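You operate a simulated robot arm through the tools that you are given. There is no shell and no other tool. Be economical: measure what you need, move in short steps, check, and stop when the job is done.

You run a simulated robot arm. Do the job below in one go: nothing can be reset, and whatever is moved stays where it is left.

JOB
Turn the speed dial to slow, laminate block 92 and put it in the white tray.
Fine: the red lever goes down and stays down.

The check looks at the end state, three seconds after you hand in, the way a careful person would. Anything else that was tipped, shoved, dropped, spilled or broken makes it a failure.

ROBOT AND FRAMES
A 6-joint arm with a two-finger parallel gripper, fixed in place. Base frame: the origin is at the foot of the arm, x ahead of it, y to its left, z up; the work surface is at about z = 0. Readings come in m, degrees, newtons and seconds.
With the tool pointing down near the work surface it reaches from about 0.14 to 0.58 m from the base axis. Its first joint turns from -66.0 to 66.0 degrees. Payload 2.1 kg.
The TCP is the grasp point between the finger pads, 0.03 m short of the fingertips. In the tool frame z runs along the fingers and y along their closing line. Largest opening 0.094 m; finger width 0.028, thickness 0.01; the body of the gripper, 0.05 by 0.096 m, starts 0.055 m behind the TCP.
Orientation is that of the tool frame in the base frame, as [roll, pitch, yaw] about the fixed x, y, z axes, in that order (R = Rz(yaw) Ry(pitch) Rx(roll)). With the fingers straight down and closing along the base's y, the tool's x points along the base's -x, its y along +y and its z along -z.

CONTROLS
- The arm moves only by the tool servo_tool. Its argument "steps" is a list that holds one entry, the list of rows, each a list of 7 numbers: the shift along the tool's x, y, z in units of 20 mm (1.0 is 20 mm), then the turn, a rotation vector about the tool's x, y, z in units of 4 degrees (1.0 is 4 degrees), then the closure in counts, from 0 (fully open) to 255 (shut). In form: [[[dx, dy, dz, wx, wy, wz, hand], ...]]. A call has 1 to 20 rows; each row shifts and turns the commanded pose from where the row before left it, along the tool's axes as they then stand. A call with a number of a shift or a turn outside -1 to 1 is refused whole. Each row takes 0.2 s and may step no farther than 0.05 m and 8.6 degrees from the row before; otherwise, or with a gripper value out of range, the whole call is refused. A pose out of reach is approached as far as the arm can. The call stops where the force on the tool passes 90 N (or 10 N more than at its start, if that is more) or the arm is blocked; 0.2 s more then pass. The fingers move at their own pace (about 0.072 m/s each) and stop on an object; they squeeze with about 44 N. The grip force told is the motor's: it shows also when the fingers shut on nothing. Time passes only in rows, and 0.2 s behind the last, so rows that do not move let the fingers close. It gives the time, the measured TCP pose, the force on the tool (base axes), the opening and the grip force at its end, in the units of the frame above (readings bear some noise).
- Cameras (640 x 400 px; columns grow to the right, rows downward): "scene" is fixed at [0.0708, -0.3861, 0.4887]; the picture's right is [0.62, -0.78, 0.00], its down [-0.42, -0.33, -0.85] and it looks along [0.67, 0.53, -0.53] (base axes); focal length 276 px, centre (320, 200). "wrist" rides on the gripper at [0.076, 0.014, -0.103] in the tool frame; the picture's right is [-0.18, 0.98, 0.00], its down [-0.75, -0.14, -0.64] and it looks along [-0.63, -0.12, 0.77] (tool axes); focal length 243 px, centre (320, 200). There is no depth. A picture from a camera that has moved, and an enlarged one, comes with that camera's place and axes in the base frame and with its lens.
- grab_frame(camera): a new picture of that camera. It takes no simulated time.
- close_up(camera, box): a new picture of the part [left, top, right, bottom] of that camera's present view, enlarged. It takes no simulated time.
- job_done(): hands the job in; it is judged then, once.

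Work in short steps. Places have to be worked out from the pictures, the camera data and where the tool is seen: move nearer, look again, correct. Check each grasp and each placing, and mend what went wrong. You have 120 turns and 64 pictures in all, those below and enlarged ones among them. Open the gripper and draw the arm clear of the work before you hand the job in, unless the task says otherwise; then end with one line.

The tools are called after "Call:" by a JSON object that holds its "api" and its "payload". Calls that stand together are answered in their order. servo_tool: Moves the arm, as the interface text tells. Its arguments: {"type":"object","properties":{"steps":{"type":"array"}},"required":["steps"]} The other tools are called the same way: grab_frame (camera) takes a picture; close_up (camera, box) takes an enlarged picture of a part of a camera's view; job_done () hands the job in.

At the start:

```text
clock: 0.0
eef_pos: [0.3294, 0.0864, 0.3515]
tool_rot: [180.0, 0.1, 180.0]
force: [0.1, -0.7, 0.4]
gripper_width: 0.0943
grasp_force: 0.0
```

scene: 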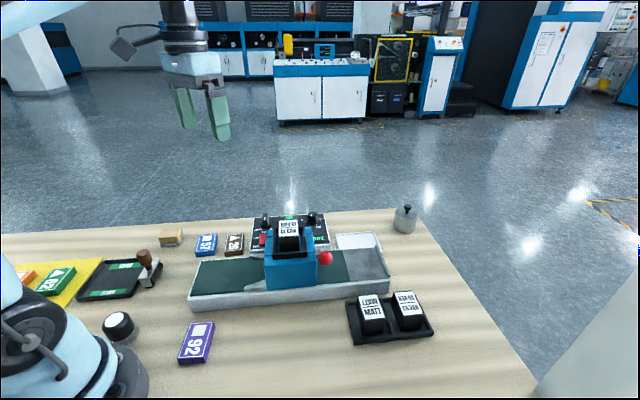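
wrist: 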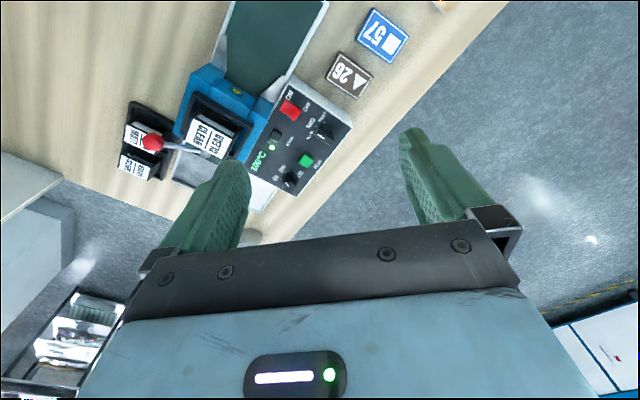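

The scene shows a laminator-like machine with a panel behind, cartridges, and block 92. I take enlarged views to understand it.

Call:
{"api": "close_up", "payload": {"camera": "scene", "box": [180, 190, 440, 350]}}

Call:
{"api": "close_up", "payload": {"camera": "wrist", "box": [100, 0, 420, 200]}}

Call:
{"api": "close_up", "payload": {"camera": "scene", "box": [0, 220, 240, 370]}}

```text
2.46 times, centred on (310, 270) of scene
camera zoom: at [0.0708, -0.3861, 0.4887], right [0.62, -0.78, 0.0], down [-0.42, -0.33, -0.85], along [0.67, 0.53, -0.53], focal length 680 px, centre (345, 28)
```

zoom: 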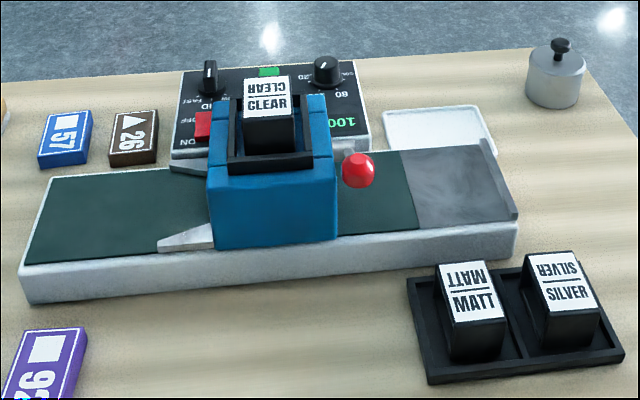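

```text
2.00 times, centred on (260, 100) of wrist
camera zoom: at [0.2529, 0.1002, 0.4529], right [0.18, 0.98, 0.0], down [0.75, -0.14, 0.64], along [0.63, -0.12, -0.77], focal length 485 px, centre (440, 400)
```

zoom: 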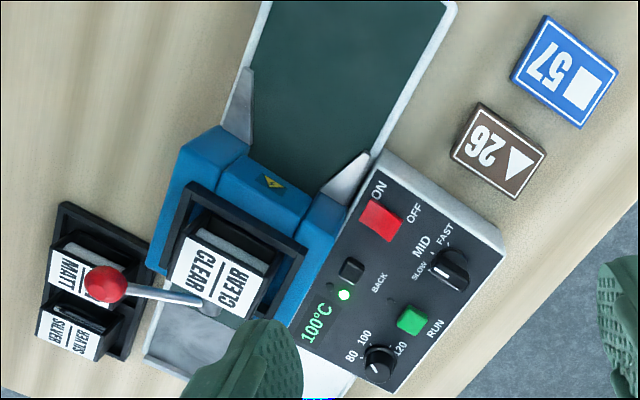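

```text
2.67 times, centred on (120, 295) of scene
camera zoom: at [0.0708, -0.3861, 0.4887], right [0.62, -0.78, 0.0], down [-0.42, -0.33, -0.85], along [0.67, 0.53, -0.53], focal length 736 px, centre (853, -53)
```

zoom: 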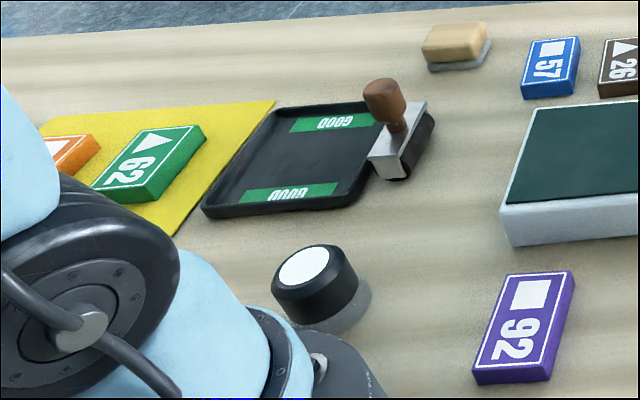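

I zoom further on the panel and lever to read dial positions.

Call:
{"api": "close_up", "payload": {"camera": "wrist", "box": [240, 70, 360, 220]}}

Call:
{"api": "close_up", "payload": {"camera": "scene", "box": [245, 205, 395, 300]}}

```text
2.67 times, centred on (300, 145) of wrist
camera zoom: at [0.2529, 0.1002, 0.4529], right [0.18, 0.98, 0.0], down [0.75, -0.14, 0.64], along [0.63, -0.12, -0.77], focal length 647 px, centre (373, 347)
```

zoom: 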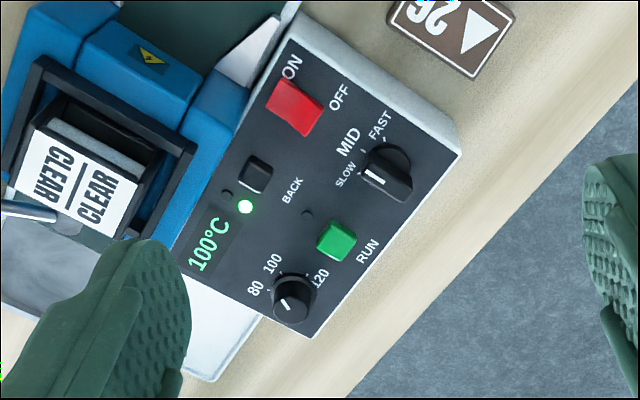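

```text
4.21 times, centred on (320, 252) of scene
camera zoom: at [0.0708, -0.3861, 0.4887], right [0.62, -0.78, 0.0], down [-0.42, -0.33, -0.85], along [0.67, 0.53, -0.53], focal length 1163 px, centre (320, -21)
```

zoom: 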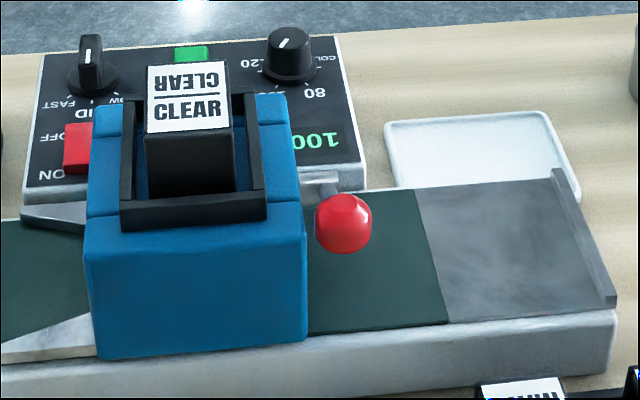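

The dials need a nearer look; I lower the wrist camera toward the panel, staying above the machine.

Call:
{"api": "servo_tool", "payload": {"steps": [[[-0.2, 0, 1, 0, 0, 0, 0], [-0.2, 0, 1, 0, 0, 0, 0], [-0.2, 0, 1, 0, 0, 0, 0], [-0.2, 0, 1, 0, 0, 0, 0], [0, 0, 1, 0, 0, 0, 0], [0, 0, 0.5, 0, 0, 0, 0]]]}}

Call:
{"api": "grab_frame", "payload": {"camera": "wrist"}}

Call:
{"api": "close_up", "payload": {"camera": "wrist", "box": [200, 60, 400, 260]}}

```text
clock: 1.4
eef_pos: [0.3463, 0.0885, 0.2435]
tool_rot: [179.9, 0.1, 180.0]
force: [0.1, 0.5, -0.9]
gripper_width: 0.094
grasp_force: 0.1
```

```text
56 pictures are left
camera wrist: at [0.2703, 0.1017, 0.3433], right [0.18, 0.98, 0.0], down [0.75, -0.14, 0.64], along [0.63, -0.12, -0.77], focal length 243 px, centre (320, 200)
```

wrist: 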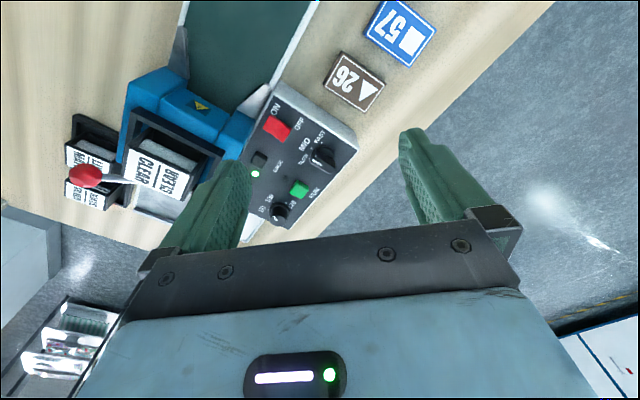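

```text
2.00 times, centred on (300, 160) of wrist
camera zoom: at [0.2703, 0.1017, 0.3433], right [0.18, 0.98, 0.0], down [0.75, -0.14, 0.64], along [0.63, -0.12, -0.77], focal length 485 px, centre (360, 280)
```

zoom: 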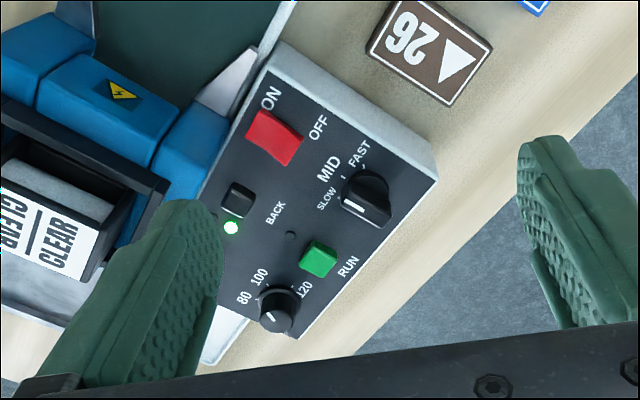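

I zoom strongly on both knobs.

Call:
{"api": "close_up", "payload": {"camera": "wrist", "box": [290, 120, 350, 180]}}

Call:
{"api": "close_up", "payload": {"camera": "wrist", "box": [240, 160, 320, 240]}}

Call:
{"api": "close_up", "payload": {"camera": "scene", "box": [250, 205, 330, 255]}}

```text
6.67 times, centred on (320, 150) of wrist
camera zoom: at [0.2703, 0.1017, 0.3433], right [0.18, 0.98, 0.0], down [0.75, -0.14, 0.64], along [0.63, -0.12, -0.77], focal length 1618 px, centre (320, 533)
```

zoom: 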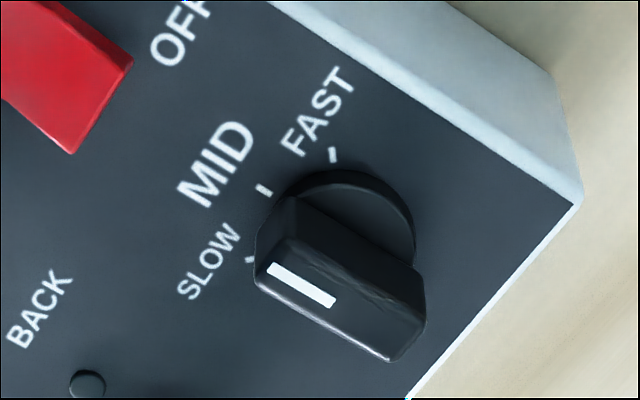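

```text
5.00 times, centred on (280, 200) of wrist
camera zoom: at [0.2703, 0.1017, 0.3433], right [0.18, 0.98, 0.0], down [0.75, -0.14, 0.64], along [0.63, -0.12, -0.77], focal length 1213 px, centre (520, 200)
```

zoom: 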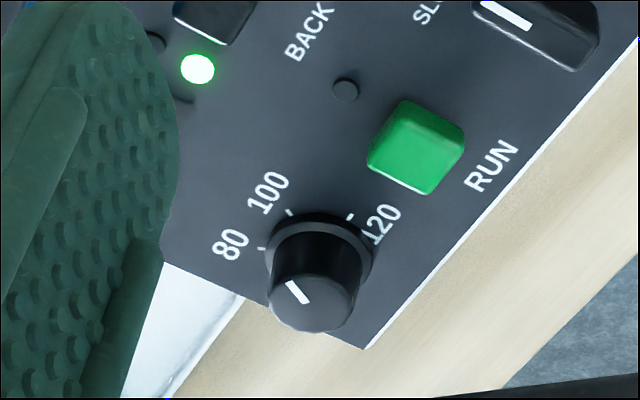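

```text
8.00 times, centred on (290, 230) of scene
camera zoom: at [0.0708, -0.3861, 0.4887], right [0.62, -0.78, 0.0], down [-0.42, -0.33, -0.85], along [0.67, 0.53, -0.53], focal length 2209 px, centre (560, -40)
```

zoom: 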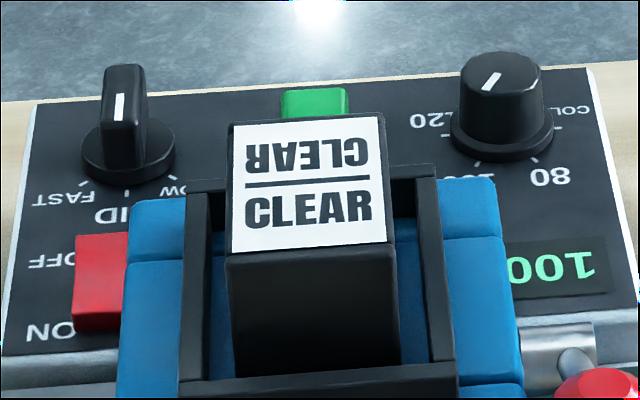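

Temperature is at 100 with the ready lamp, the power is on, and the speed pointer is at MID; SLOW is about +50° (from above). Knob ≈ (0.432, 0.074, top z≈0.08). I move above it and turn the gripper 45° to straddle the knob bar.

Call:
{"api": "servo_tool", "payload": {"steps": [[[-0.9, -0.15, 0, 0, 0, 0, 140], [-0.9, -0.15, 0, 0, 0, 0, 140], [-0.9, -0.15, 0, 0, 0, 0, 140], [-0.9, -0.15, 0, 0, 0, 0, 140], [-0.7, -0.12, 0, 0, 0, 0, 140], [0, 0, 0, 0, 0, -1, 140], [0, 0, 0, 0, 0, -1, 140], [0, 0, 0, 0, 0, -1, 140], [0, 0, 0, 0, 0, -1, 140], [0, 0, 0, 0, 0, -1, 140], [0, 0, 0, 0, 0, -1, 140], [0, 0, 0, 0, 0, -1, 140], [0, 0, 0, 0, 0, -1, 140], [0, 0, 0, 0, 0, -1, 140], [0, 0, 0, 0, 0, -1, 140], [0, 0, 0, 0, 0, -1, 140], [0, 0, 1, 0, 0, -0.25, 140], [0, 0, 1, 0, 0, 0, 140], [0, 0, 1, 0, 0, 0, 140]]]}}

Call:
{"api": "grab_frame", "payload": {"camera": "wrist"}}

Call:
{"api": "close_up", "payload": {"camera": "scene", "box": [220, 120, 380, 260]}}

```text
clock: 5.4
eef_pos: [0.43, 0.0707, 0.1841]
tool_rot: [-179.9, 0.0, -134.9]
force: [0.2, 0.1, 0.1]
gripper_width: 0.0425
grasp_force: 0.0
```

```text
51 pictures are left
camera wrist: at [0.3668, 0.0274, 0.284], right [-0.57, 0.82, 0.0], down [0.63, 0.43, 0.64], along [0.53, 0.36, -0.77], focal length 243 px, centre (320, 200)
```

wrist: 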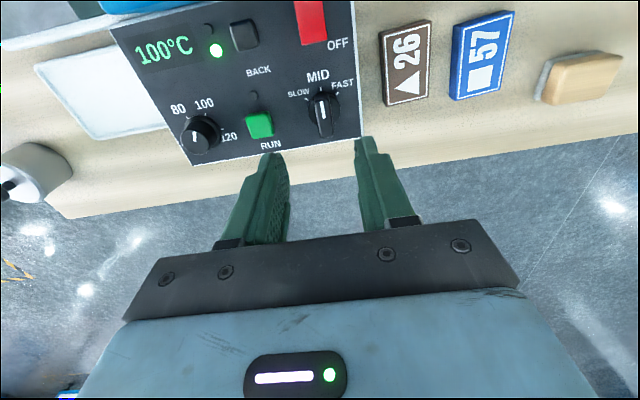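

```text
2.86 times, centred on (300, 190) of scene
camera zoom: at [0.0708, -0.3861, 0.4887], right [0.62, -0.78, 0.0], down [-0.42, -0.33, -0.85], along [0.67, 0.53, -0.53], focal length 789 px, centre (377, 229)
```

zoom: 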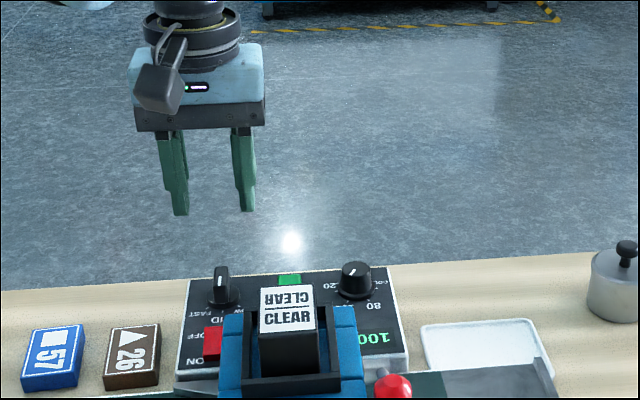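

The knob appears almost exactly below the TCP; one zoom to refine the offset.

Call:
{"api": "close_up", "payload": {"camera": "wrist", "box": [270, 60, 370, 160]}}

```text
4.00 times, centred on (320, 110) of wrist
camera zoom: at [0.3668, 0.0274, 0.284], right [-0.57, 0.82, 0.0], down [0.63, 0.43, 0.64], along [0.53, 0.36, -0.77], focal length 970 px, centre (320, 560)
```

zoom: 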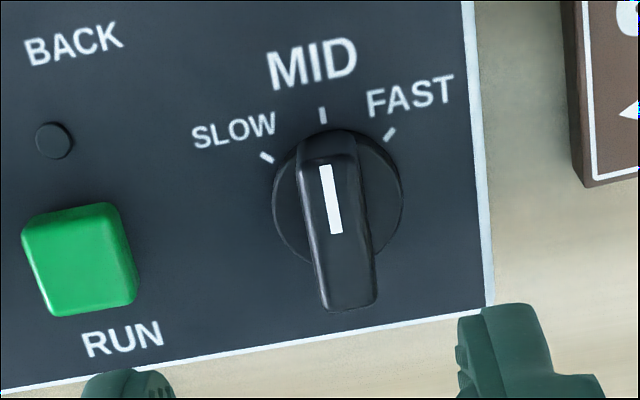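

Knob centre refined to (0.431, 0.0757). I lower onto it, keeping the fingertips just above the panel.

Call:
{"api": "servo_tool", "payload": {"steps": [[[-0.21, 0.14, 0, 0, 0, 0, 140], [0, 0, 1, 0, 0, 0, 140], [0, 0, 1, 0, 0, 0, 140], [0, 0, 1, 0, 0, 0, 140], [0, 0, 0.7, 0, 0, 0, 140], [0, 0, 0.6, 0, 0, 0, 140], [0, 0, 0, 0, 0, 0, 140]]]}}

Call:
{"api": "close_up", "payload": {"camera": "wrist", "box": [220, 40, 420, 200]}}

Call:
{"api": "close_up", "payload": {"camera": "scene", "box": [220, 160, 340, 260]}}

```text
clock: 7.0
eef_pos: [0.4328, 0.0773, 0.0937]
tool_rot: [179.9, 0.0, -135.0]
force: [0.5, 0.0, -0.2]
gripper_width: 0.0426
grasp_force: 0.1
```

```text
2.50 times, centred on (320, 120) of wrist
camera zoom: at [0.3697, 0.0331, 0.1951], right [-0.56, 0.83, 0.0], down [0.63, 0.43, 0.64], along [0.53, 0.36, -0.77], focal length 606 px, centre (320, 400)
```

zoom: 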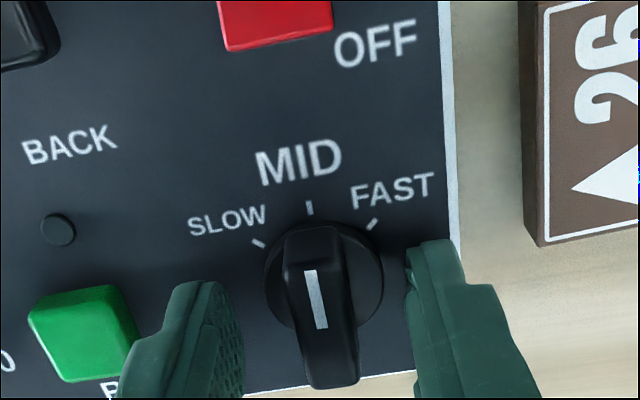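

```text
4.00 times, centred on (280, 210) of scene
camera zoom: at [0.0708, -0.3861, 0.4887], right [0.62, -0.78, 0.0], down [-0.42, -0.33, -0.85], along [0.67, 0.53, -0.53], focal length 1105 px, centre (480, 160)
```

zoom: 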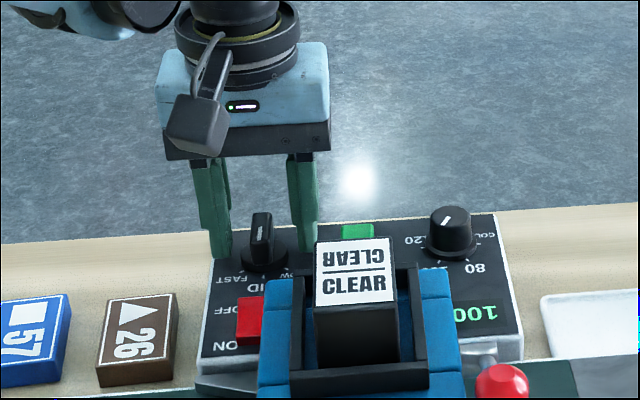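

Fingers straddle the knob without contact. I close gently on it.

Call:
{"api": "servo_tool", "payload": {"steps": [[[0, 0, 0, 0, 0, 0, 255], [0, 0, 0, 0, 0, 0, 255], [0, 0, 0, 0, 0, 0, 255]]]}}

Call:
{"api": "close_up", "payload": {"camera": "wrist", "box": [220, 40, 420, 200]}}

```text
clock: 7.8
eef_pos: [0.4319, 0.0789, 0.0933]
tool_rot: [179.8, 0.0, -134.9]
force: [-13.1, 10.1, -5.7]
gripper_width: 0.0282
grasp_force: 44.8
```

```text
2.50 times, centred on (320, 120) of wrist
camera zoom: at [0.3692, 0.0338, 0.1952], right [-0.57, 0.82, 0.0], down [0.63, 0.43, 0.64], along [0.53, 0.37, -0.77], focal length 606 px, centre (320, 400)
```

zoom: 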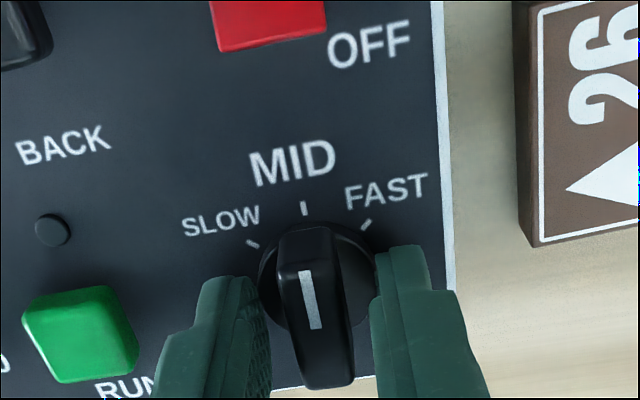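

The fingers met the knob's base disk (0.028) rather than the bar. I open, rise 7 mm, recentre slightly, and close again.

Call:
{"api": "servo_tool", "payload": {"steps": [[[0, 0, 0, 0, 0, 0, 160], [0, 0, 0, 0, 0, 0, 160], [0, 0.08, -0.35, 0, 0, 0, 160], [0, 0, 0, 0, 0, 0, 255], [0, 0, 0, 0, 0, 0, 255], [0, 0, 0, 0, 0, 0, 255]]]}}

Call:
{"api": "close_up", "payload": {"camera": "wrist", "box": [220, 40, 420, 200]}}

```text
clock: 9.2
eef_pos: [0.4312, 0.0771, 0.102]
tool_rot: [-179.8, 0.1, -135.1]
force: [9.6, -8.9, -2.4]
gripper_width: 0.0125
grasp_force: 44.9
```

```text
2.50 times, centred on (320, 120) of wrist
camera zoom: at [0.3678, 0.0338, 0.2035], right [-0.56, 0.83, 0.0], down [0.63, 0.43, 0.64], along [0.53, 0.36, -0.77], focal length 606 px, centre (320, 400)
```

zoom: 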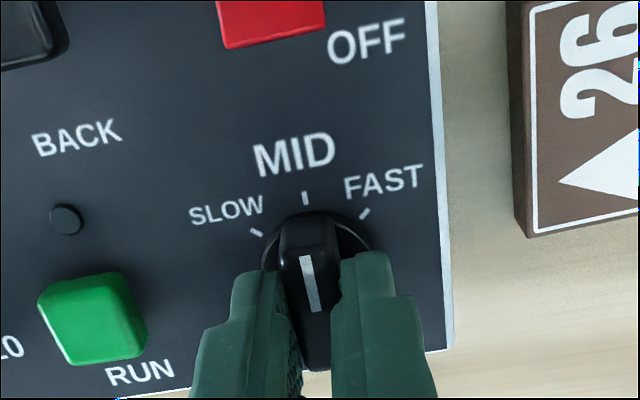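

The bar is held (0.0125). I rotate +48° about the vertical toward SLOW.

Call:
{"api": "servo_tool", "payload": {"steps": [[[0, -0.03, 0, 0, 0, -1, 255], [0, 0, 0, 0, 0, -1, 255], [0, 0, 0, 0, 0, -1, 255], [0, 0, 0, 0, 0, -1, 255], [0, 0, 0, 0, 0, -1, 255], [0, 0, 0, 0, 0, -1, 255], [0, 0, 0, 0, 0, -1, 255], [0, 0, 0, 0, 0, -1, 255], [0, 0, 0, 0, 0, -1, 255], [0, 0, 0, 0, 0, -1, 255], [0, 0, 0, 0, 0, -1, 255], [0, 0, 0, 0, 0, -1, 255], [0, 0, 0, 0, 0, 0, 255]]]}}

Call:
{"api": "close_up", "payload": {"camera": "wrist", "box": [220, 40, 420, 200]}}

```text
clock: 12.0
eef_pos: [0.4311, 0.0786, 0.1025]
tool_rot: [179.9, 0.2, -86.9]
force: [-18.0, 1.0, -20.5]
gripper_width: 0.0129
grasp_force: 45.0
```

```text
2.50 times, centred on (320, 120) of wrist
camera zoom: at [0.421, 0.0009, 0.2037], right [-0.99, 0.13, 0.0], down [0.1, 0.76, 0.64], along [0.08, 0.64, -0.77], focal length 606 px, centre (320, 400)
```

zoom: 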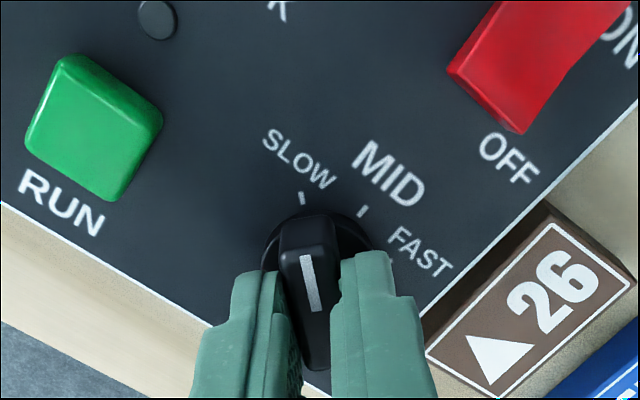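

The pointer now stands at the SLOW tick. I release and rise.

Call:
{"api": "servo_tool", "payload": {"steps": [[[0, 0, 0, 0, 0, 0, 180], [0, 0, 0, 0, 0, 0, 150], [0, 0, -1, 0, 0, 0, 150], [0, 0, -1, 0, 0, 0, 150], [0, 0, -1, 0, 0, 0, 150], [0, 0, -1, 0, 0, 0, 150], [0, 0, -1, 0, 0, 0, 150]]]}}

Call:
{"api": "grab_frame", "payload": {"camera": "wrist"}}

Call:
{"api": "close_up", "payload": {"camera": "wrist", "box": [240, 60, 400, 160]}}

```text
clock: 13.6
eef_pos: [0.4303, 0.0778, 0.2045]
tool_rot: [-179.9, 0.0, -86.9]
force: [-0.5, -0.8, 0.3]
gripper_width: 0.0388
grasp_force: 0.1
```

```text
43 pictures are left
camera wrist: at [0.4211, 0.0013, 0.3056], right [-0.99, 0.13, 0.0], down [0.1, 0.76, 0.64], along [0.09, 0.64, -0.77], focal length 243 px, centre (320, 200)
```

wrist: 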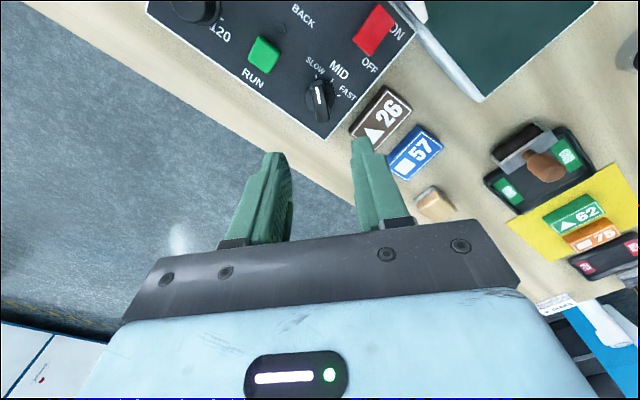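

```text
4.00 times, centred on (320, 110) of wrist
camera zoom: at [0.4211, 0.0013, 0.3056], right [-0.99, 0.13, 0.0], down [0.1, 0.76, 0.64], along [0.09, 0.64, -0.77], focal length 970 px, centre (320, 560)
```

zoom: 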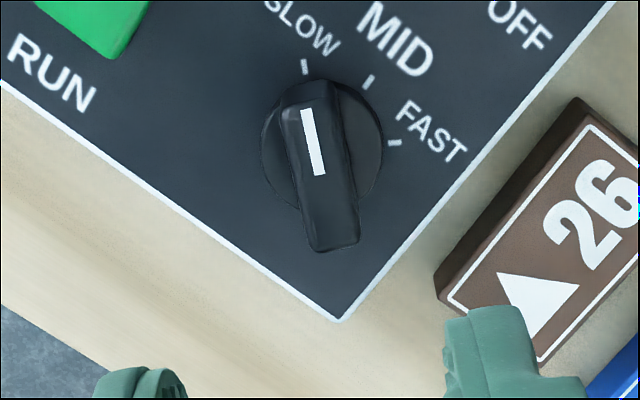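

The dial reads SLOW. Next is the lever: I travel up and over to the front side of the machine, then turn the gripper back to view it.

Call:
{"api": "servo_tool", "payload": {"steps": [[[0, 0, -1, 0, 0, 0, 255], [0, 0, -1, 0, 0, 0, 255], [0.97, 0.47, -0.05, 0, 0, 0, 255], [0.97, 0.47, -0.05, 0, 0, 0, 255], [0.97, 0.47, -0.05, 0, 0, 0, 255], [0.97, 0.47, -0.05, 0, 0, 0, 255], [0.97, 0.47, 0, 0, 0, 0, 255], [0.97, 0.47, 0, 0, 0, 0, 255], [0.97, 0.47, 0, 0, 0, 0, 255], [0.97, 0.47, 0, 0, 0, 0, 255], [0.97, 0.47, 0, 0, 0, 0, 255], [0.97, 0.47, 0, 0, 0, 0, 255], [0.97, 0.47, 0, 0, 0, 0, 255], [0.93, 0.43, 0, 0, 0, 0, 255]]]}}

Call:
{"api": "servo_tool", "payload": {"steps": [[[0, 0, 0, 0, 0, 1, 255], [0, 0, 0, 0, 0, 1, 255], [0, 0, 0, 0, 0, 1, 255], [0, 0, 0, 0, 0, 1, 255], [0, 0, 0, 0, 0, 1, 255], [0, 0, 0, 0, 0, 1, 255], [0, 0, 0, 0, 0, 1, 255], [0, 0, 0, 0, 0, 1, 255], [0, 0, 0, 0, 0, 1, 255], [0, 0, 0, 0, 0, 1, 255], [0, 0, 0, 0, 0, 1, 255], [0, 0, 0, 0, 0, 1, 255], [0, 0, 0, 0, 0, 1, 255], [0, 0, 0, 0, 0, 1, 255], [0, 0, 0, 0, 0, 1, 255], [0, 0, 0, 0, 0, 1, 255], [0, 0, 0, 0, 0, 1, 255], [0, 0, 0, 0, 0, 1, 255], [0, 0, 0, 0, 0, 1, 255], [0, 0, 0, 0, 0, 1, 255]]]}}

Call:
{"api": "grab_frame", "payload": {"camera": "wrist"}}

```text
clock: 16.6
eef_pos: [0.3316, -0.16, 0.2461]
tool_rot: [-179.9, 0.1, -87.1]
force: [0.8, -0.8, 0.3]
gripper_width: 0.0002
grasp_force: 32.8
```

```text
clock: 20.8
eef_pos: [0.3308, -0.1604, 0.2456]
tool_rot: [179.8, 0.1, -167.1]
force: [-0.3, 0.8, 0.1]
gripper_width: 0.0001
grasp_force: 33.0
```

```text
41 pictures are left
camera wrist: at [0.2541, -0.1639, 0.3473], right [-0.04, 1.0, 0.0], down [0.77, 0.03, 0.64], along [0.64, 0.03, -0.77], focal length 243 px, centre (320, 200)
```

wrist: 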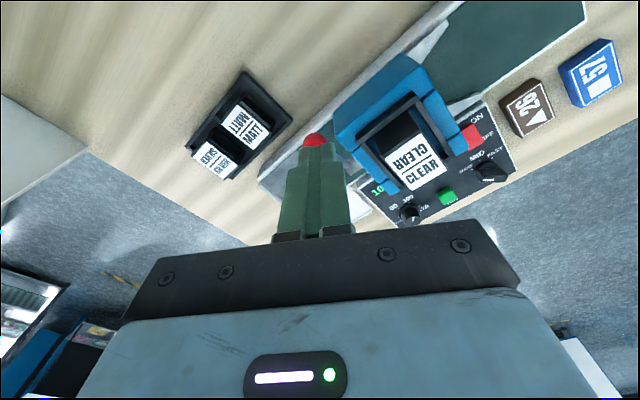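

Ball is near (0.361, -0.165, 0.134). I go above it with shut fingers to just short of contact and check.

Call:
{"api": "servo_tool", "payload": {"steps": [[[-0.7, -0.29, 0, 0, 0, 0, 255], [-0.7, -0.29, 0, 0, 0, 0, 255], [0, 0, 1, 0, 0, 0, 255], [0, 0, 1, 0, 0, 0, 255], [0, 0, 0.9, 0, 0, 0, 255]]]}}

Call:
{"api": "close_up", "payload": {"camera": "scene", "box": [240, 160, 400, 300]}}

Call:
{"api": "grab_frame", "payload": {"camera": "wrist"}}

```text
clock: 22.0
eef_pos: [0.3611, -0.1651, 0.1861]
tool_rot: [179.9, 0.1, -167.0]
force: [-0.1, -0.3, 0.2]
gripper_width: 0.0002
grasp_force: 33.3
```

```text
2.86 times, centred on (320, 230) of scene
camera zoom: at [0.0708, -0.3861, 0.4887], right [0.62, -0.78, 0.0], down [-0.42, -0.33, -0.85], along [0.67, 0.53, -0.53], focal length 789 px, centre (320, 114)
```

zoom: 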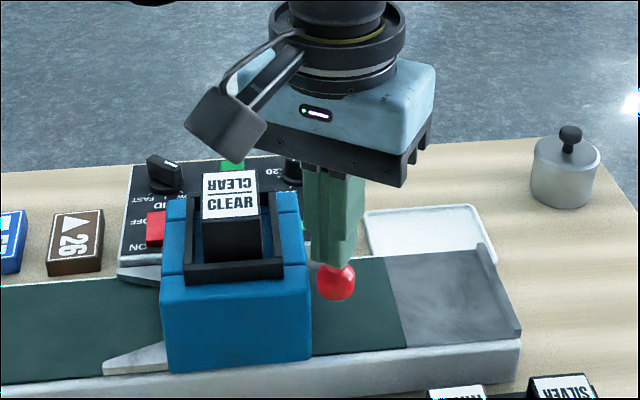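

```text
39 pictures are left
camera wrist: at [0.2848, -0.1686, 0.2876], right [-0.04, 1.0, 0.0], down [0.77, 0.03, 0.64], along [0.64, 0.03, -0.77], focal length 243 px, centre (320, 200)
```

wrist: 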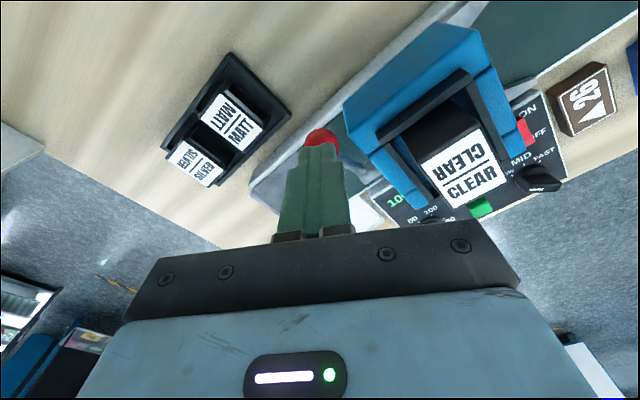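

The fingertips are right above the ball. I press down in 8 mm rows and watch the force.

Call:
{"api": "servo_tool", "payload": {"steps": [[[0, 0, 0.4, 0, 0, 0, 255], [0, 0, 0.4, 0, 0, 0, 255], [0, 0, 0.4, 0, 0, 0, 255], [0, 0, 0.4, 0, 0, 0, 255], [0, 0, 0.4, 0, 0, 0, 255]]]}}

Call:
{"api": "close_up", "payload": {"camera": "scene", "box": [240, 160, 400, 300]}}

```text
clock: 23.2
eef_pos: [0.3612, -0.1645, 0.1468]
tool_rot: [179.8, 0.0, -167.0]
force: [1.0, 0.1, 0.9]
gripper_width: 0.0001
grasp_force: 33.0
```

```text
2.86 times, centred on (320, 230) of scene
camera zoom: at [0.0708, -0.3861, 0.4887], right [0.62, -0.78, 0.0], down [-0.42, -0.33, -0.85], along [0.67, 0.53, -0.53], focal length 789 px, centre (320, 114)
```

zoom: 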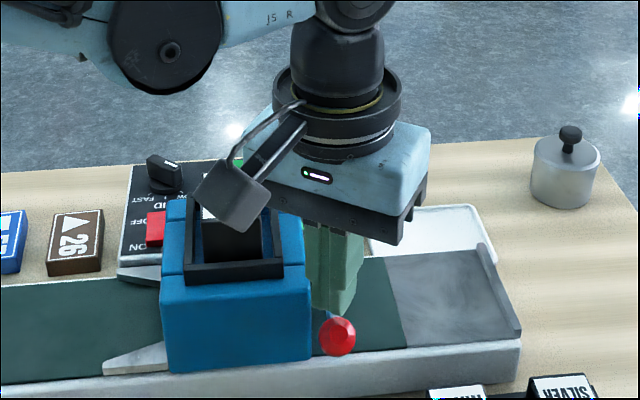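

The lever follows with little force. I keep pressing to its stop.

Call:
{"api": "servo_tool", "payload": {"steps": [[[0, 0, 0.3, 0, 0, 0, 255], [0, 0, 0.3, 0, 0, 0, 255], [0, 0, 0.3, 0, 0, 0, 255], [0, 0, 0.3, 0, 0, 0, 255]]]}}

Call:
{"api": "close_up", "payload": {"camera": "scene", "box": [240, 160, 400, 300]}}

```text
clock: 24.1
eef_pos: [0.3616, -0.1642, 0.1327]
tool_rot: [179.9, -0.1, -167.2]
force: [-2.4, 1.7, 56.9]
gripper_width: 0.0001
grasp_force: 32.4
stopped in row 4: the force on the tool passed its limit (the readings are from after the stop); the commanded pose is now the measured one
```

```text
2.86 times, centred on (320, 230) of scene
camera zoom: at [0.0706, -0.386, 0.4888], right [0.62, -0.78, 0.0], down [-0.42, -0.33, -0.85], along [0.67, 0.53, -0.53], focal length 789 px, centre (320, 114)
```

zoom: 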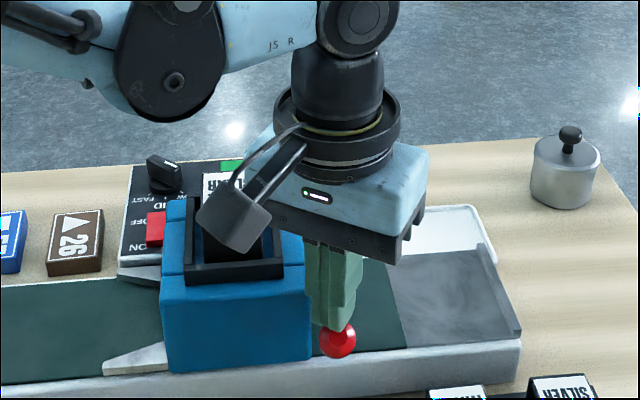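

The lever hit its bottom stop. I rise and check that it stays.

Call:
{"api": "servo_tool", "payload": {"steps": [[[0, 0, -1, 0, 0, 0, 255], [0, 0, -1, 0, 0, 0, 255], [0, 0, -1, 0, 0, 0, 255], [0, 0, -1, 0, 0, 0, 255], [0, 0, -1, 0, 0, 0, 255], [0, 0, -1, 0, 0, 0, 255]]]}}

Call:
{"api": "grab_frame", "payload": {"camera": "scene"}}

```text
clock: 25.5
eef_pos: [0.3621, -0.1656, 0.2532]
tool_rot: [179.8, -0.2, -167.2]
force: [0.5, 0.8, 0.4]
gripper_width: 0.0
grasp_force: 32.9
```

```text
36 pictures are left
```

scene: 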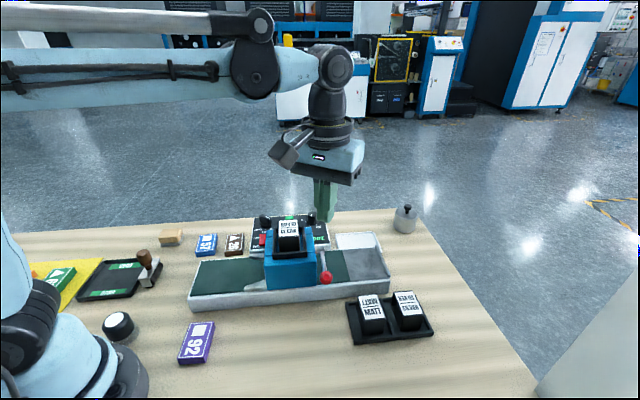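

The lever stays down. Block 92 lies at about (0.160, -0.040) with its short side along -48°; I go above it, open, and turn to match.

Call:
{"api": "servo_tool", "payload": {"steps": [[[0.94, 0.93, 0, 0, 0, 0, 60], [0.94, 0.93, 0, 0, 0, 0, 60], [0.94, 0.93, 0, 0, 0, 0, 60], [0.94, 0.93, 0, 0, 0, 0, 60], [0.94, 0.93, 0, 0, 0, 0, 60], [0.94, 0.93, 0, 0, 0, 0, 60], [0.94, 0.93, 0, 0, 0, 0, 60], [0.94, 0.93, 0, 0, 0, 0, 60], [0.93, 0.93, 0, 0, 0, 0, 60], [0, 0, 0, 0, 0, -1, 60], [0, 0, 0, 0, 0, -1, 60], [0, 0, 0, 0, 0, -1, 60], [0, 0, 0, 0, 0, -1, 60], [0, 0, 0, 0, 0, -1, 60], [0, 0, 0, 0, 0, -1, 60], [0, 0, 0, 0, 0, -1, 60], [0, 0, 1, 0, 0, -0.3, 60], [0, 0, 1, 0, 0, 0, 60]]]}}

Call:
{"api": "grab_frame", "payload": {"camera": "wrist"}}

Call:
{"api": "grab_frame", "payload": {"camera": "scene"}}

```text
clock: 29.3
eef_pos: [0.1606, -0.0387, 0.2102]
tool_rot: [179.8, 0.1, -137.9]
force: [0.1, -1.0, 0.1]
gripper_width: 0.0719
grasp_force: 0.2
```

```text
35 pictures are left
camera wrist: at [0.0947, -0.0798, 0.3125], right [-0.52, 0.85, 0.0], down [0.66, 0.4, 0.64], along [0.55, 0.34, -0.77], focal length 243 px, centre (320, 200)
```

wrist: 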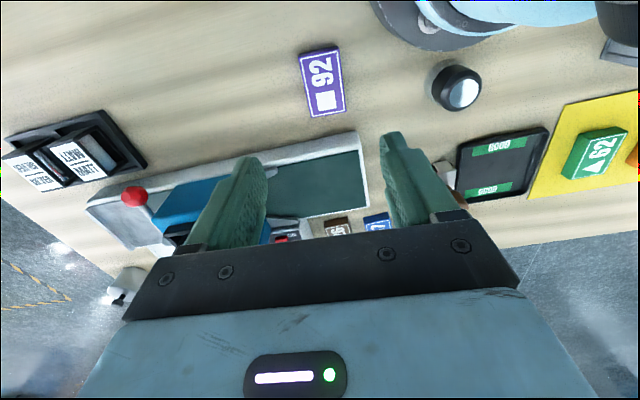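

```text
34 pictures are left
```

scene: 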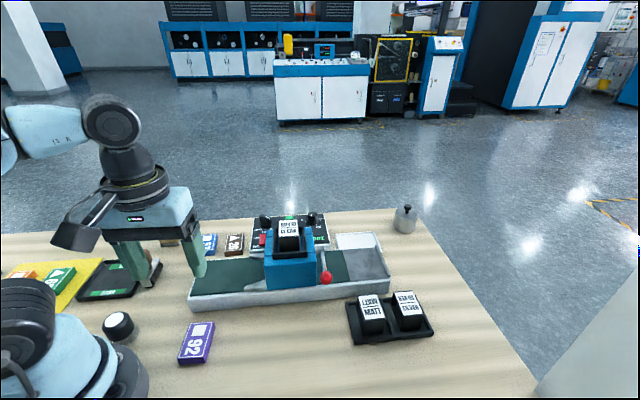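

Block centre refined to (0.157, -0.039), angle nearly matched. I descend around it, stopping at TCP z≈0.037.

Call:
{"api": "servo_tool", "payload": {"steps": [[[0.11, 0.1, 0, 0, 0, 0.25, 60], [0, 0, 1, 0, 0, 0, 60], [0, 0, 1, 0, 0, 0, 60], [0, 0, 1, 0, 0, 0, 60], [0, 0, 1, 0, 0, 0, 60], [0, 0, 1, 0, 0, 0, 60], [0, 0, 1, 0, 0, 0, 60], [0, 0, 1, 0, 0, 0, 60]]]}}

Call:
{"api": "close_up", "payload": {"camera": "wrist", "box": [200, 20, 440, 220]}}

Call:
{"api": "close_up", "payload": {"camera": "scene", "box": [100, 240, 260, 380]}}

```text
clock: 31.1
eef_pos: [0.1563, -0.0414, 0.0725]
tool_rot: [179.7, -0.1, -139.0]
force: [-0.7, -0.3, -0.5]
gripper_width: 0.0717
grasp_force: 0.1
```

```text
2.00 times, centred on (320, 120) of wrist
camera zoom: at [0.0903, -0.0809, 0.1736], right [-0.51, 0.86, 0.0], down [0.66, 0.39, 0.64], along [0.55, 0.33, -0.77], focal length 485 px, centre (320, 360)
```

zoom: 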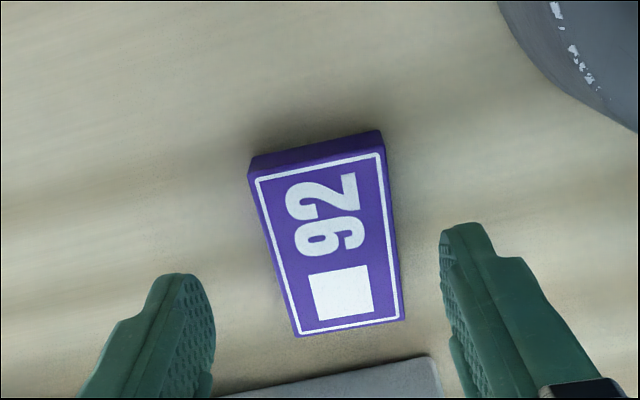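

```text
2.86 times, centred on (180, 310) of scene
camera zoom: at [0.0708, -0.3861, 0.4887], right [0.62, -0.78, 0.0], down [-0.42, -0.33, -0.85], along [0.67, 0.53, -0.53], focal length 789 px, centre (720, -114)
```

zoom: 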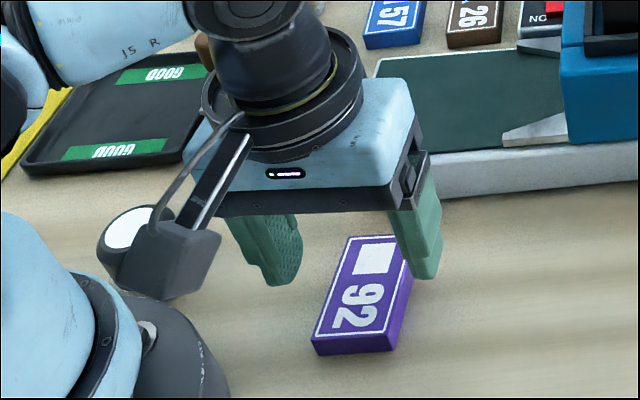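

The block sits about 5 mm to tool +y; I correct that, descend the rest, and close.

Call:
{"api": "servo_tool", "payload": {"steps": [[[-0.18, 0.25, 0, 0, 0, 0, 60], [0, 0, 1, 0, 0, 0, 60], [0, 0, 0.75, 0, 0, 0, 60], [0, 0, 0, 0, 0, 0, 60], [0, 0, 0, 0, 0, 0, 255], [0, 0, 0, 0, 0, 0, 255], [0, 0, 0, 0, 0, 0, 255]]]}}

Call:
{"api": "close_up", "payload": {"camera": "wrist", "box": [200, 20, 440, 220]}}

```text
clock: 32.7
eef_pos: [0.1603, -0.0352, 0.0375]
tool_rot: [179.7, 0.0, -138.9]
force: [0.0, 0.4, -0.4]
gripper_width: 0.0436
grasp_force: 43.9
```

```text
2.00 times, centred on (320, 120) of wrist
camera zoom: at [0.0933, -0.0752, 0.14], right [-0.51, 0.86, 0.0], down [0.66, 0.39, 0.64], along [0.55, 0.33, -0.77], focal length 485 px, centre (320, 360)
```

zoom: 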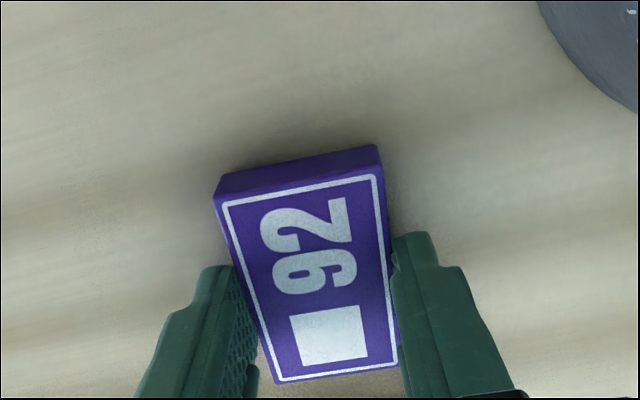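

Block 92 is held (0.0436). I lift it and turn so its long side will lie along the belt (yaw 134°).

Call:
{"api": "servo_tool", "payload": {"steps": [[[0, 0, -1, 0, 0, 0, 255], [0, 0, -1, 0, 0, 0, 255], [0, 0, -1, 0, 0, 0, 255], [0, 0, -1, 0, 0, 0, 255], [0, 0, -1, 0, 0, 0, 255], [0, 0, -1, 0, 0, 1, 255], [0, 0, -1, 0, 0, 1, 255], [0, 0, 0, 0, 0, 1, 255], [0, 0, 0, 0, 0, 1, 255], [0, 0, 0, 0, 0, 1, 255], [0, 0, 0, 0, 0, 1, 255], [0, 0, 0, 0, 0, 1, 255], [0, 0, 0, 0, 0, 1, 255], [0, 0, 0, 0, 0, 1, 255], [0, 0, 0, 0, 0, 1, 255], [0, 0, 0, 0, 0, 1, 255], [0, 0, 0, 0, 0, 1, 255], [0, 0, 0, 0, 0, 1, 255], [0, 0, 0, 0, 0, 1, 255], [0, 0, 0, 0, 0, 1, 255]]]}}

Call:
{"api": "servo_tool", "payload": {"steps": [[[0, 0, 0, 0, 0, 1, 255], [0, 0, 0, 0, 0, 1, 255], [0, 0, 0, 0, 0, 1, 255], [0, 0, 0, 0, 0, 1, 255], [0, 0, 0, 0, 0, 1, 255], [0, 0, 0, 0, 0, 1, 255], [0, 0, 0, 0, 0, 0.75, 255], [0, 0, 0, 0, 0, 0, 255]]]}}

Call:
{"api": "grab_frame", "payload": {"camera": "wrist"}}

Call:
{"api": "close_up", "payload": {"camera": "scene", "box": [90, 180, 330, 330]}}

```text
clock: 36.9
eef_pos: [0.1555, -0.0337, 0.1772]
tool_rot: [179.8, -0.2, 160.8]
force: [0.5, -0.5, -0.4]
gripper_width: 0.0437
grasp_force: 44.3
```

```text
clock: 38.7
eef_pos: [0.1563, -0.0342, 0.1766]
tool_rot: [-179.9, -0.2, 134.0]
force: [-0.1, -0.1, -0.4]
gripper_width: 0.0435
grasp_force: 43.7
```

```text
30 pictures are left
camera wrist: at [0.1147, 0.0305, 0.2782], right [0.84, 0.55, 0.0], down [0.42, -0.64, 0.64], along [0.35, -0.53, -0.77], focal length 243 px, centre (320, 200)
```

wrist: 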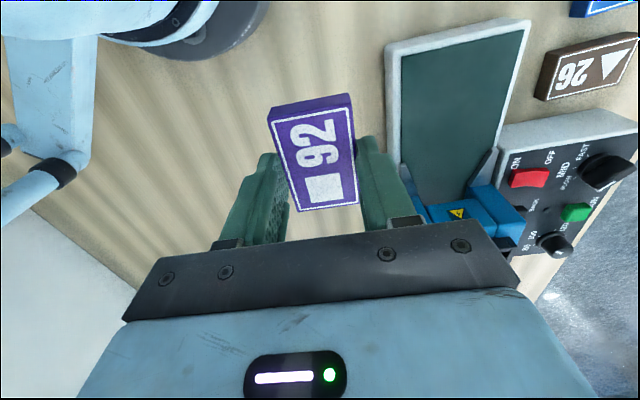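

```text
2.67 times, centred on (210, 255) of scene
camera zoom: at [0.0708, -0.3861, 0.4887], right [0.62, -0.78, 0.0], down [-0.42, -0.33, -0.85], along [0.67, 0.53, -0.53], focal length 736 px, centre (613, 53)
```

zoom: 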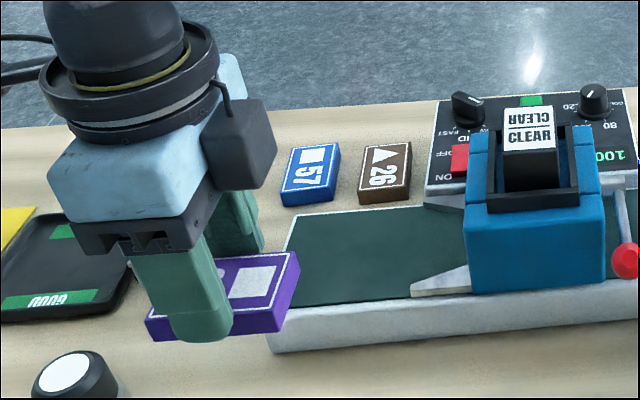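

Belt centre-line runs from about (0.222, 0.070) along -45°; the block centre coincides with the TCP. I carry it over (0.261, 0.031) and lower to z 0.10.

Call:
{"api": "servo_tool", "payload": {"steps": [[[-0.2, 0.9, 0, 0, 0, -0.25, 255], [-0.2, 0.9, 0, 0, 0, 0, 255], [-0.2, 0.9, 0, 0, 0, 0, 255], [-0.2, 0.9, 0, 0, 0, 0, 255], [-0.2, 0.9, 0, 0, 0, 0, 255], [-0.2, 0.9, 0, 0, 0, 0, 255], [-0.1, 0.63, 0, 0, 0, 0, 255], [0, 0, 1, 0, 0, 0, 255], [0, 0, 1, 0, 0, 0, 255], [0, 0, 1, 0, 0, 0, 255], [0, 0, 0.7, 0, 0, 0, 255]]]}}

Call:
{"api": "grab_frame", "payload": {"camera": "wrist"}}

Call:
{"api": "close_up", "payload": {"camera": "scene", "box": [150, 180, 350, 320]}}

```text
clock: 41.1
eef_pos: [0.2598, 0.0329, 0.102]
tool_rot: [180.0, -0.2, 134.9]
force: [-0.5, -0.3, -0.4]
gripper_width: 0.0433
grasp_force: 44.3
```

```text
28 pictures are left
camera wrist: at [0.2168, 0.0964, 0.2046], right [0.83, 0.56, 0.0], down [0.43, -0.63, 0.64], along [0.36, -0.53, -0.77], focal length 243 px, centre (320, 200)
```

wrist: 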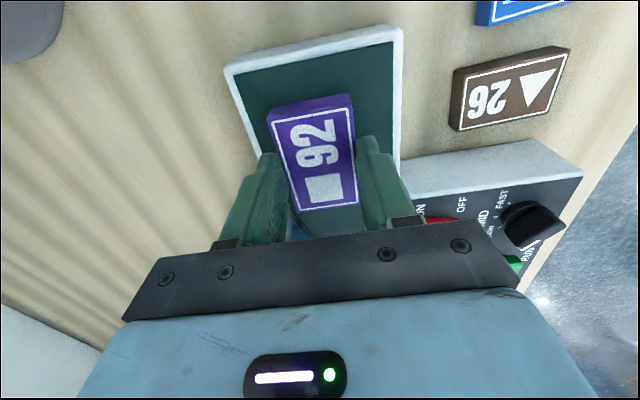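

```text
2.86 times, centred on (250, 250) of scene
camera zoom: at [0.0708, -0.3861, 0.4887], right [0.62, -0.78, 0.0], down [-0.42, -0.33, -0.85], along [0.67, 0.53, -0.53], focal length 789 px, centre (520, 57)
```

zoom: 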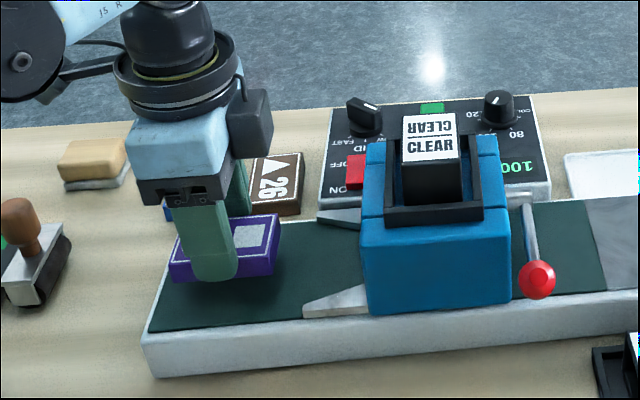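

Block is aligned, about 4 mm toward the front of the belt; I shift and lower gently until it touches.

Call:
{"api": "servo_tool", "payload": {"steps": [[[0, 0.2, 0.2, 0, 0, 0, 255], [0, 0, 0.2, 0, 0, 0, 255], [0, 0, 0.1, 0, 0, 0, 255], [0, 0, 0, 0, 0, 0, 255]]]}}

Call:
{"api": "close_up", "payload": {"camera": "scene", "box": [170, 210, 290, 310]}}

```text
clock: 42.1
eef_pos: [0.2626, 0.0362, 0.0921]
tool_rot: [180.0, -0.2, 135.0]
force: [0.0, 0.5, -0.3]
gripper_width: 0.0435
grasp_force: 44.2
```

```text
4.00 times, centred on (230, 260) of scene
camera zoom: at [0.0708, -0.3861, 0.4887], right [0.62, -0.78, 0.0], down [-0.42, -0.33, -0.85], along [0.67, 0.53, -0.53], focal length 1105 px, centre (680, -40)
```

zoom: 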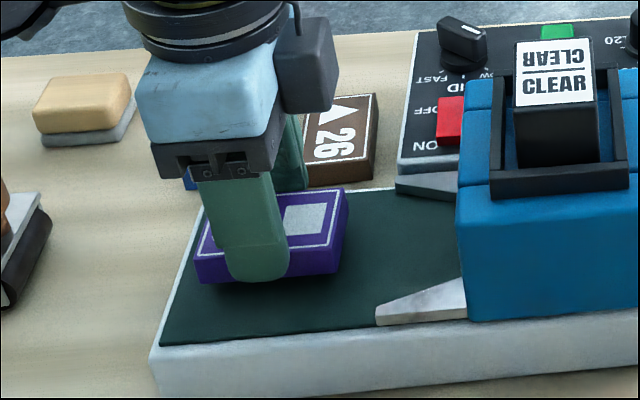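

Nearly on the belt, no contact force yet. I lower in 1 mm rows.

Call:
{"api": "servo_tool", "payload": {"steps": [[[0, 0, 0.06, 0, 0, 0, 255], [0, 0, 0.06, 0, 0, 0, 255], [0, 0, 0, 0, 0, 0, 255]]]}}

```text
clock: 42.9
eef_pos: [0.2616, 0.0357, 0.0909]
tool_rot: [-180.0, -0.2, 135.0]
force: [0.4, 0.5, -0.5]
gripper_width: 0.0433
grasp_force: 44.3
```

Call:
{"api": "servo_tool", "payload": {"steps": [[[0, 0, 0.08, 0, 0, 0, 255], [0, 0, 0.08, 0, 0, 0, 255], [0, 0, 0.08, 0, 0, 0, 255], [0, 0, 0, 0, 0, 0, 255]]]}}

Call:
{"api": "close_up", "payload": {"camera": "scene", "box": [180, 220, 280, 300]}}

```text
clock: 43.9
eef_pos: [0.2627, 0.0359, 0.0858]
tool_rot: [180.0, -0.2, 135.0]
force: [0.4, -0.3, -1.2]
gripper_width: 0.0436
grasp_force: 44.1
```

```text
5.00 times, centred on (230, 260) of scene
camera zoom: at [0.0708, -0.3861, 0.4887], right [0.62, -0.78, 0.0], down [-0.42, -0.33, -0.85], along [0.67, 0.53, -0.53], focal length 1381 px, centre (770, -100)
```

zoom: 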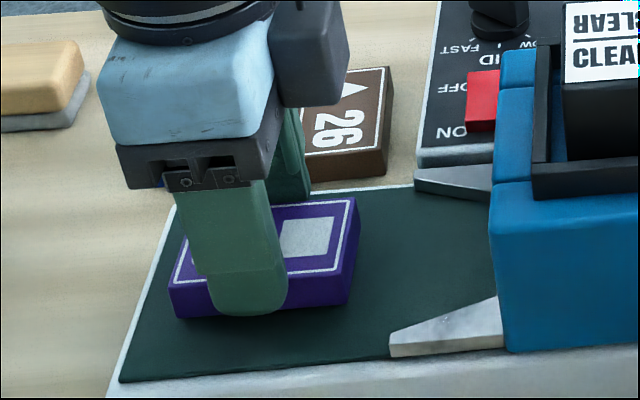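

Still no load; a few more 1 mm rows.

Call:
{"api": "servo_tool", "payload": {"steps": [[[0, 0, 0.06, 0, 0, 0, 255], [0, 0, 0.06, 0, 0, 0, 255], [0, 0, 0, 0, 0, 0, 255]]]}}

Call:
{"api": "servo_tool", "payload": {"steps": [[[0, 0, 0.06, 0, 0, 0, 255], [0, 0, 0.06, 0, 0, 0, 255], [0, 0, 0, 0, 0, 0, 255]]]}}

```text
clock: 44.7
eef_pos: [0.2614, 0.0354, 0.0841]
tool_rot: [-179.9, -0.1, 135.0]
force: [-1.2, -0.1, 7.9]
gripper_width: 0.0436
grasp_force: 44.3
```

```text
clock: 45.5
eef_pos: [0.2636, 0.0363, 0.0807]
tool_rot: [180.0, -0.1, 135.0]
force: [-7.1, -6.2, 46.4]
gripper_width: 0.0437
grasp_force: 43.7
```

Contact. I ease off 2 mm, open a little, and rise.

Call:
{"api": "servo_tool", "payload": {"steps": [[[0, 0, -0.12, 0, 0, 0, 255], [0, 0, 0, 0, 0, 0, 200], [0, 0, 0, 0, 0, 0, 80], [0, 0, 0, 0, 0, 0, 80], [0, 0, -1, 0, 0, 0, 80], [0, 0, -1, 0, 0, 0, 80], [0, 0, -1, 0, 0, 0, 80], [0, 0, -1, 0, 0, 0, 80], [0, 0, -1, 0, 0, 0, 80], [0, 0, -1, 0, 0, 0, 80]]]}}

Call:
{"api": "grab_frame", "payload": {"camera": "wrist"}}

Call:
{"api": "close_up", "payload": {"camera": "scene", "box": [180, 200, 400, 310]}}

```text
clock: 47.7
eef_pos: [0.2619, 0.0367, 0.2034]
tool_rot: [-180.0, -0.1, 135.0]
force: [-0.3, 0.5, -1.0]
gripper_width: 0.0645
grasp_force: 0.0
```

```text
24 pictures are left
camera wrist: at [0.2204, 0.0997, 0.3047], right [0.83, 0.56, 0.0], down [0.43, -0.63, 0.64], along [0.36, -0.53, -0.77], focal length 243 px, centre (320, 200)
```

wrist: 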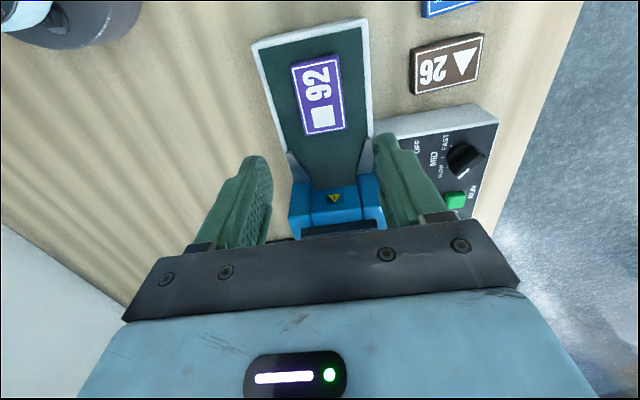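

```text
2.91 times, centred on (290, 255) of scene
camera zoom: at [0.0708, -0.3861, 0.4887], right [0.62, -0.78, 0.0], down [-0.42, -0.33, -0.85], along [0.67, 0.53, -0.53], focal length 803 px, centre (407, 40)
```

zoom: 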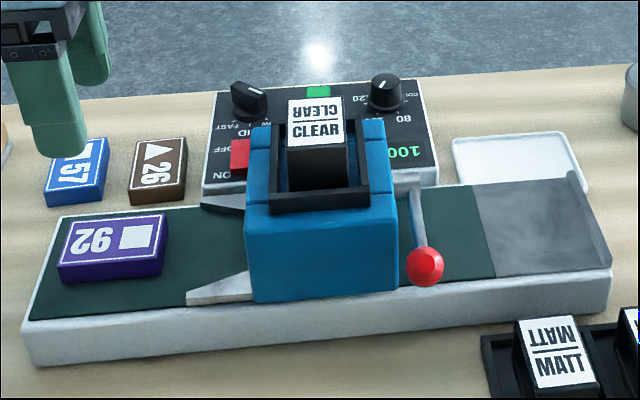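

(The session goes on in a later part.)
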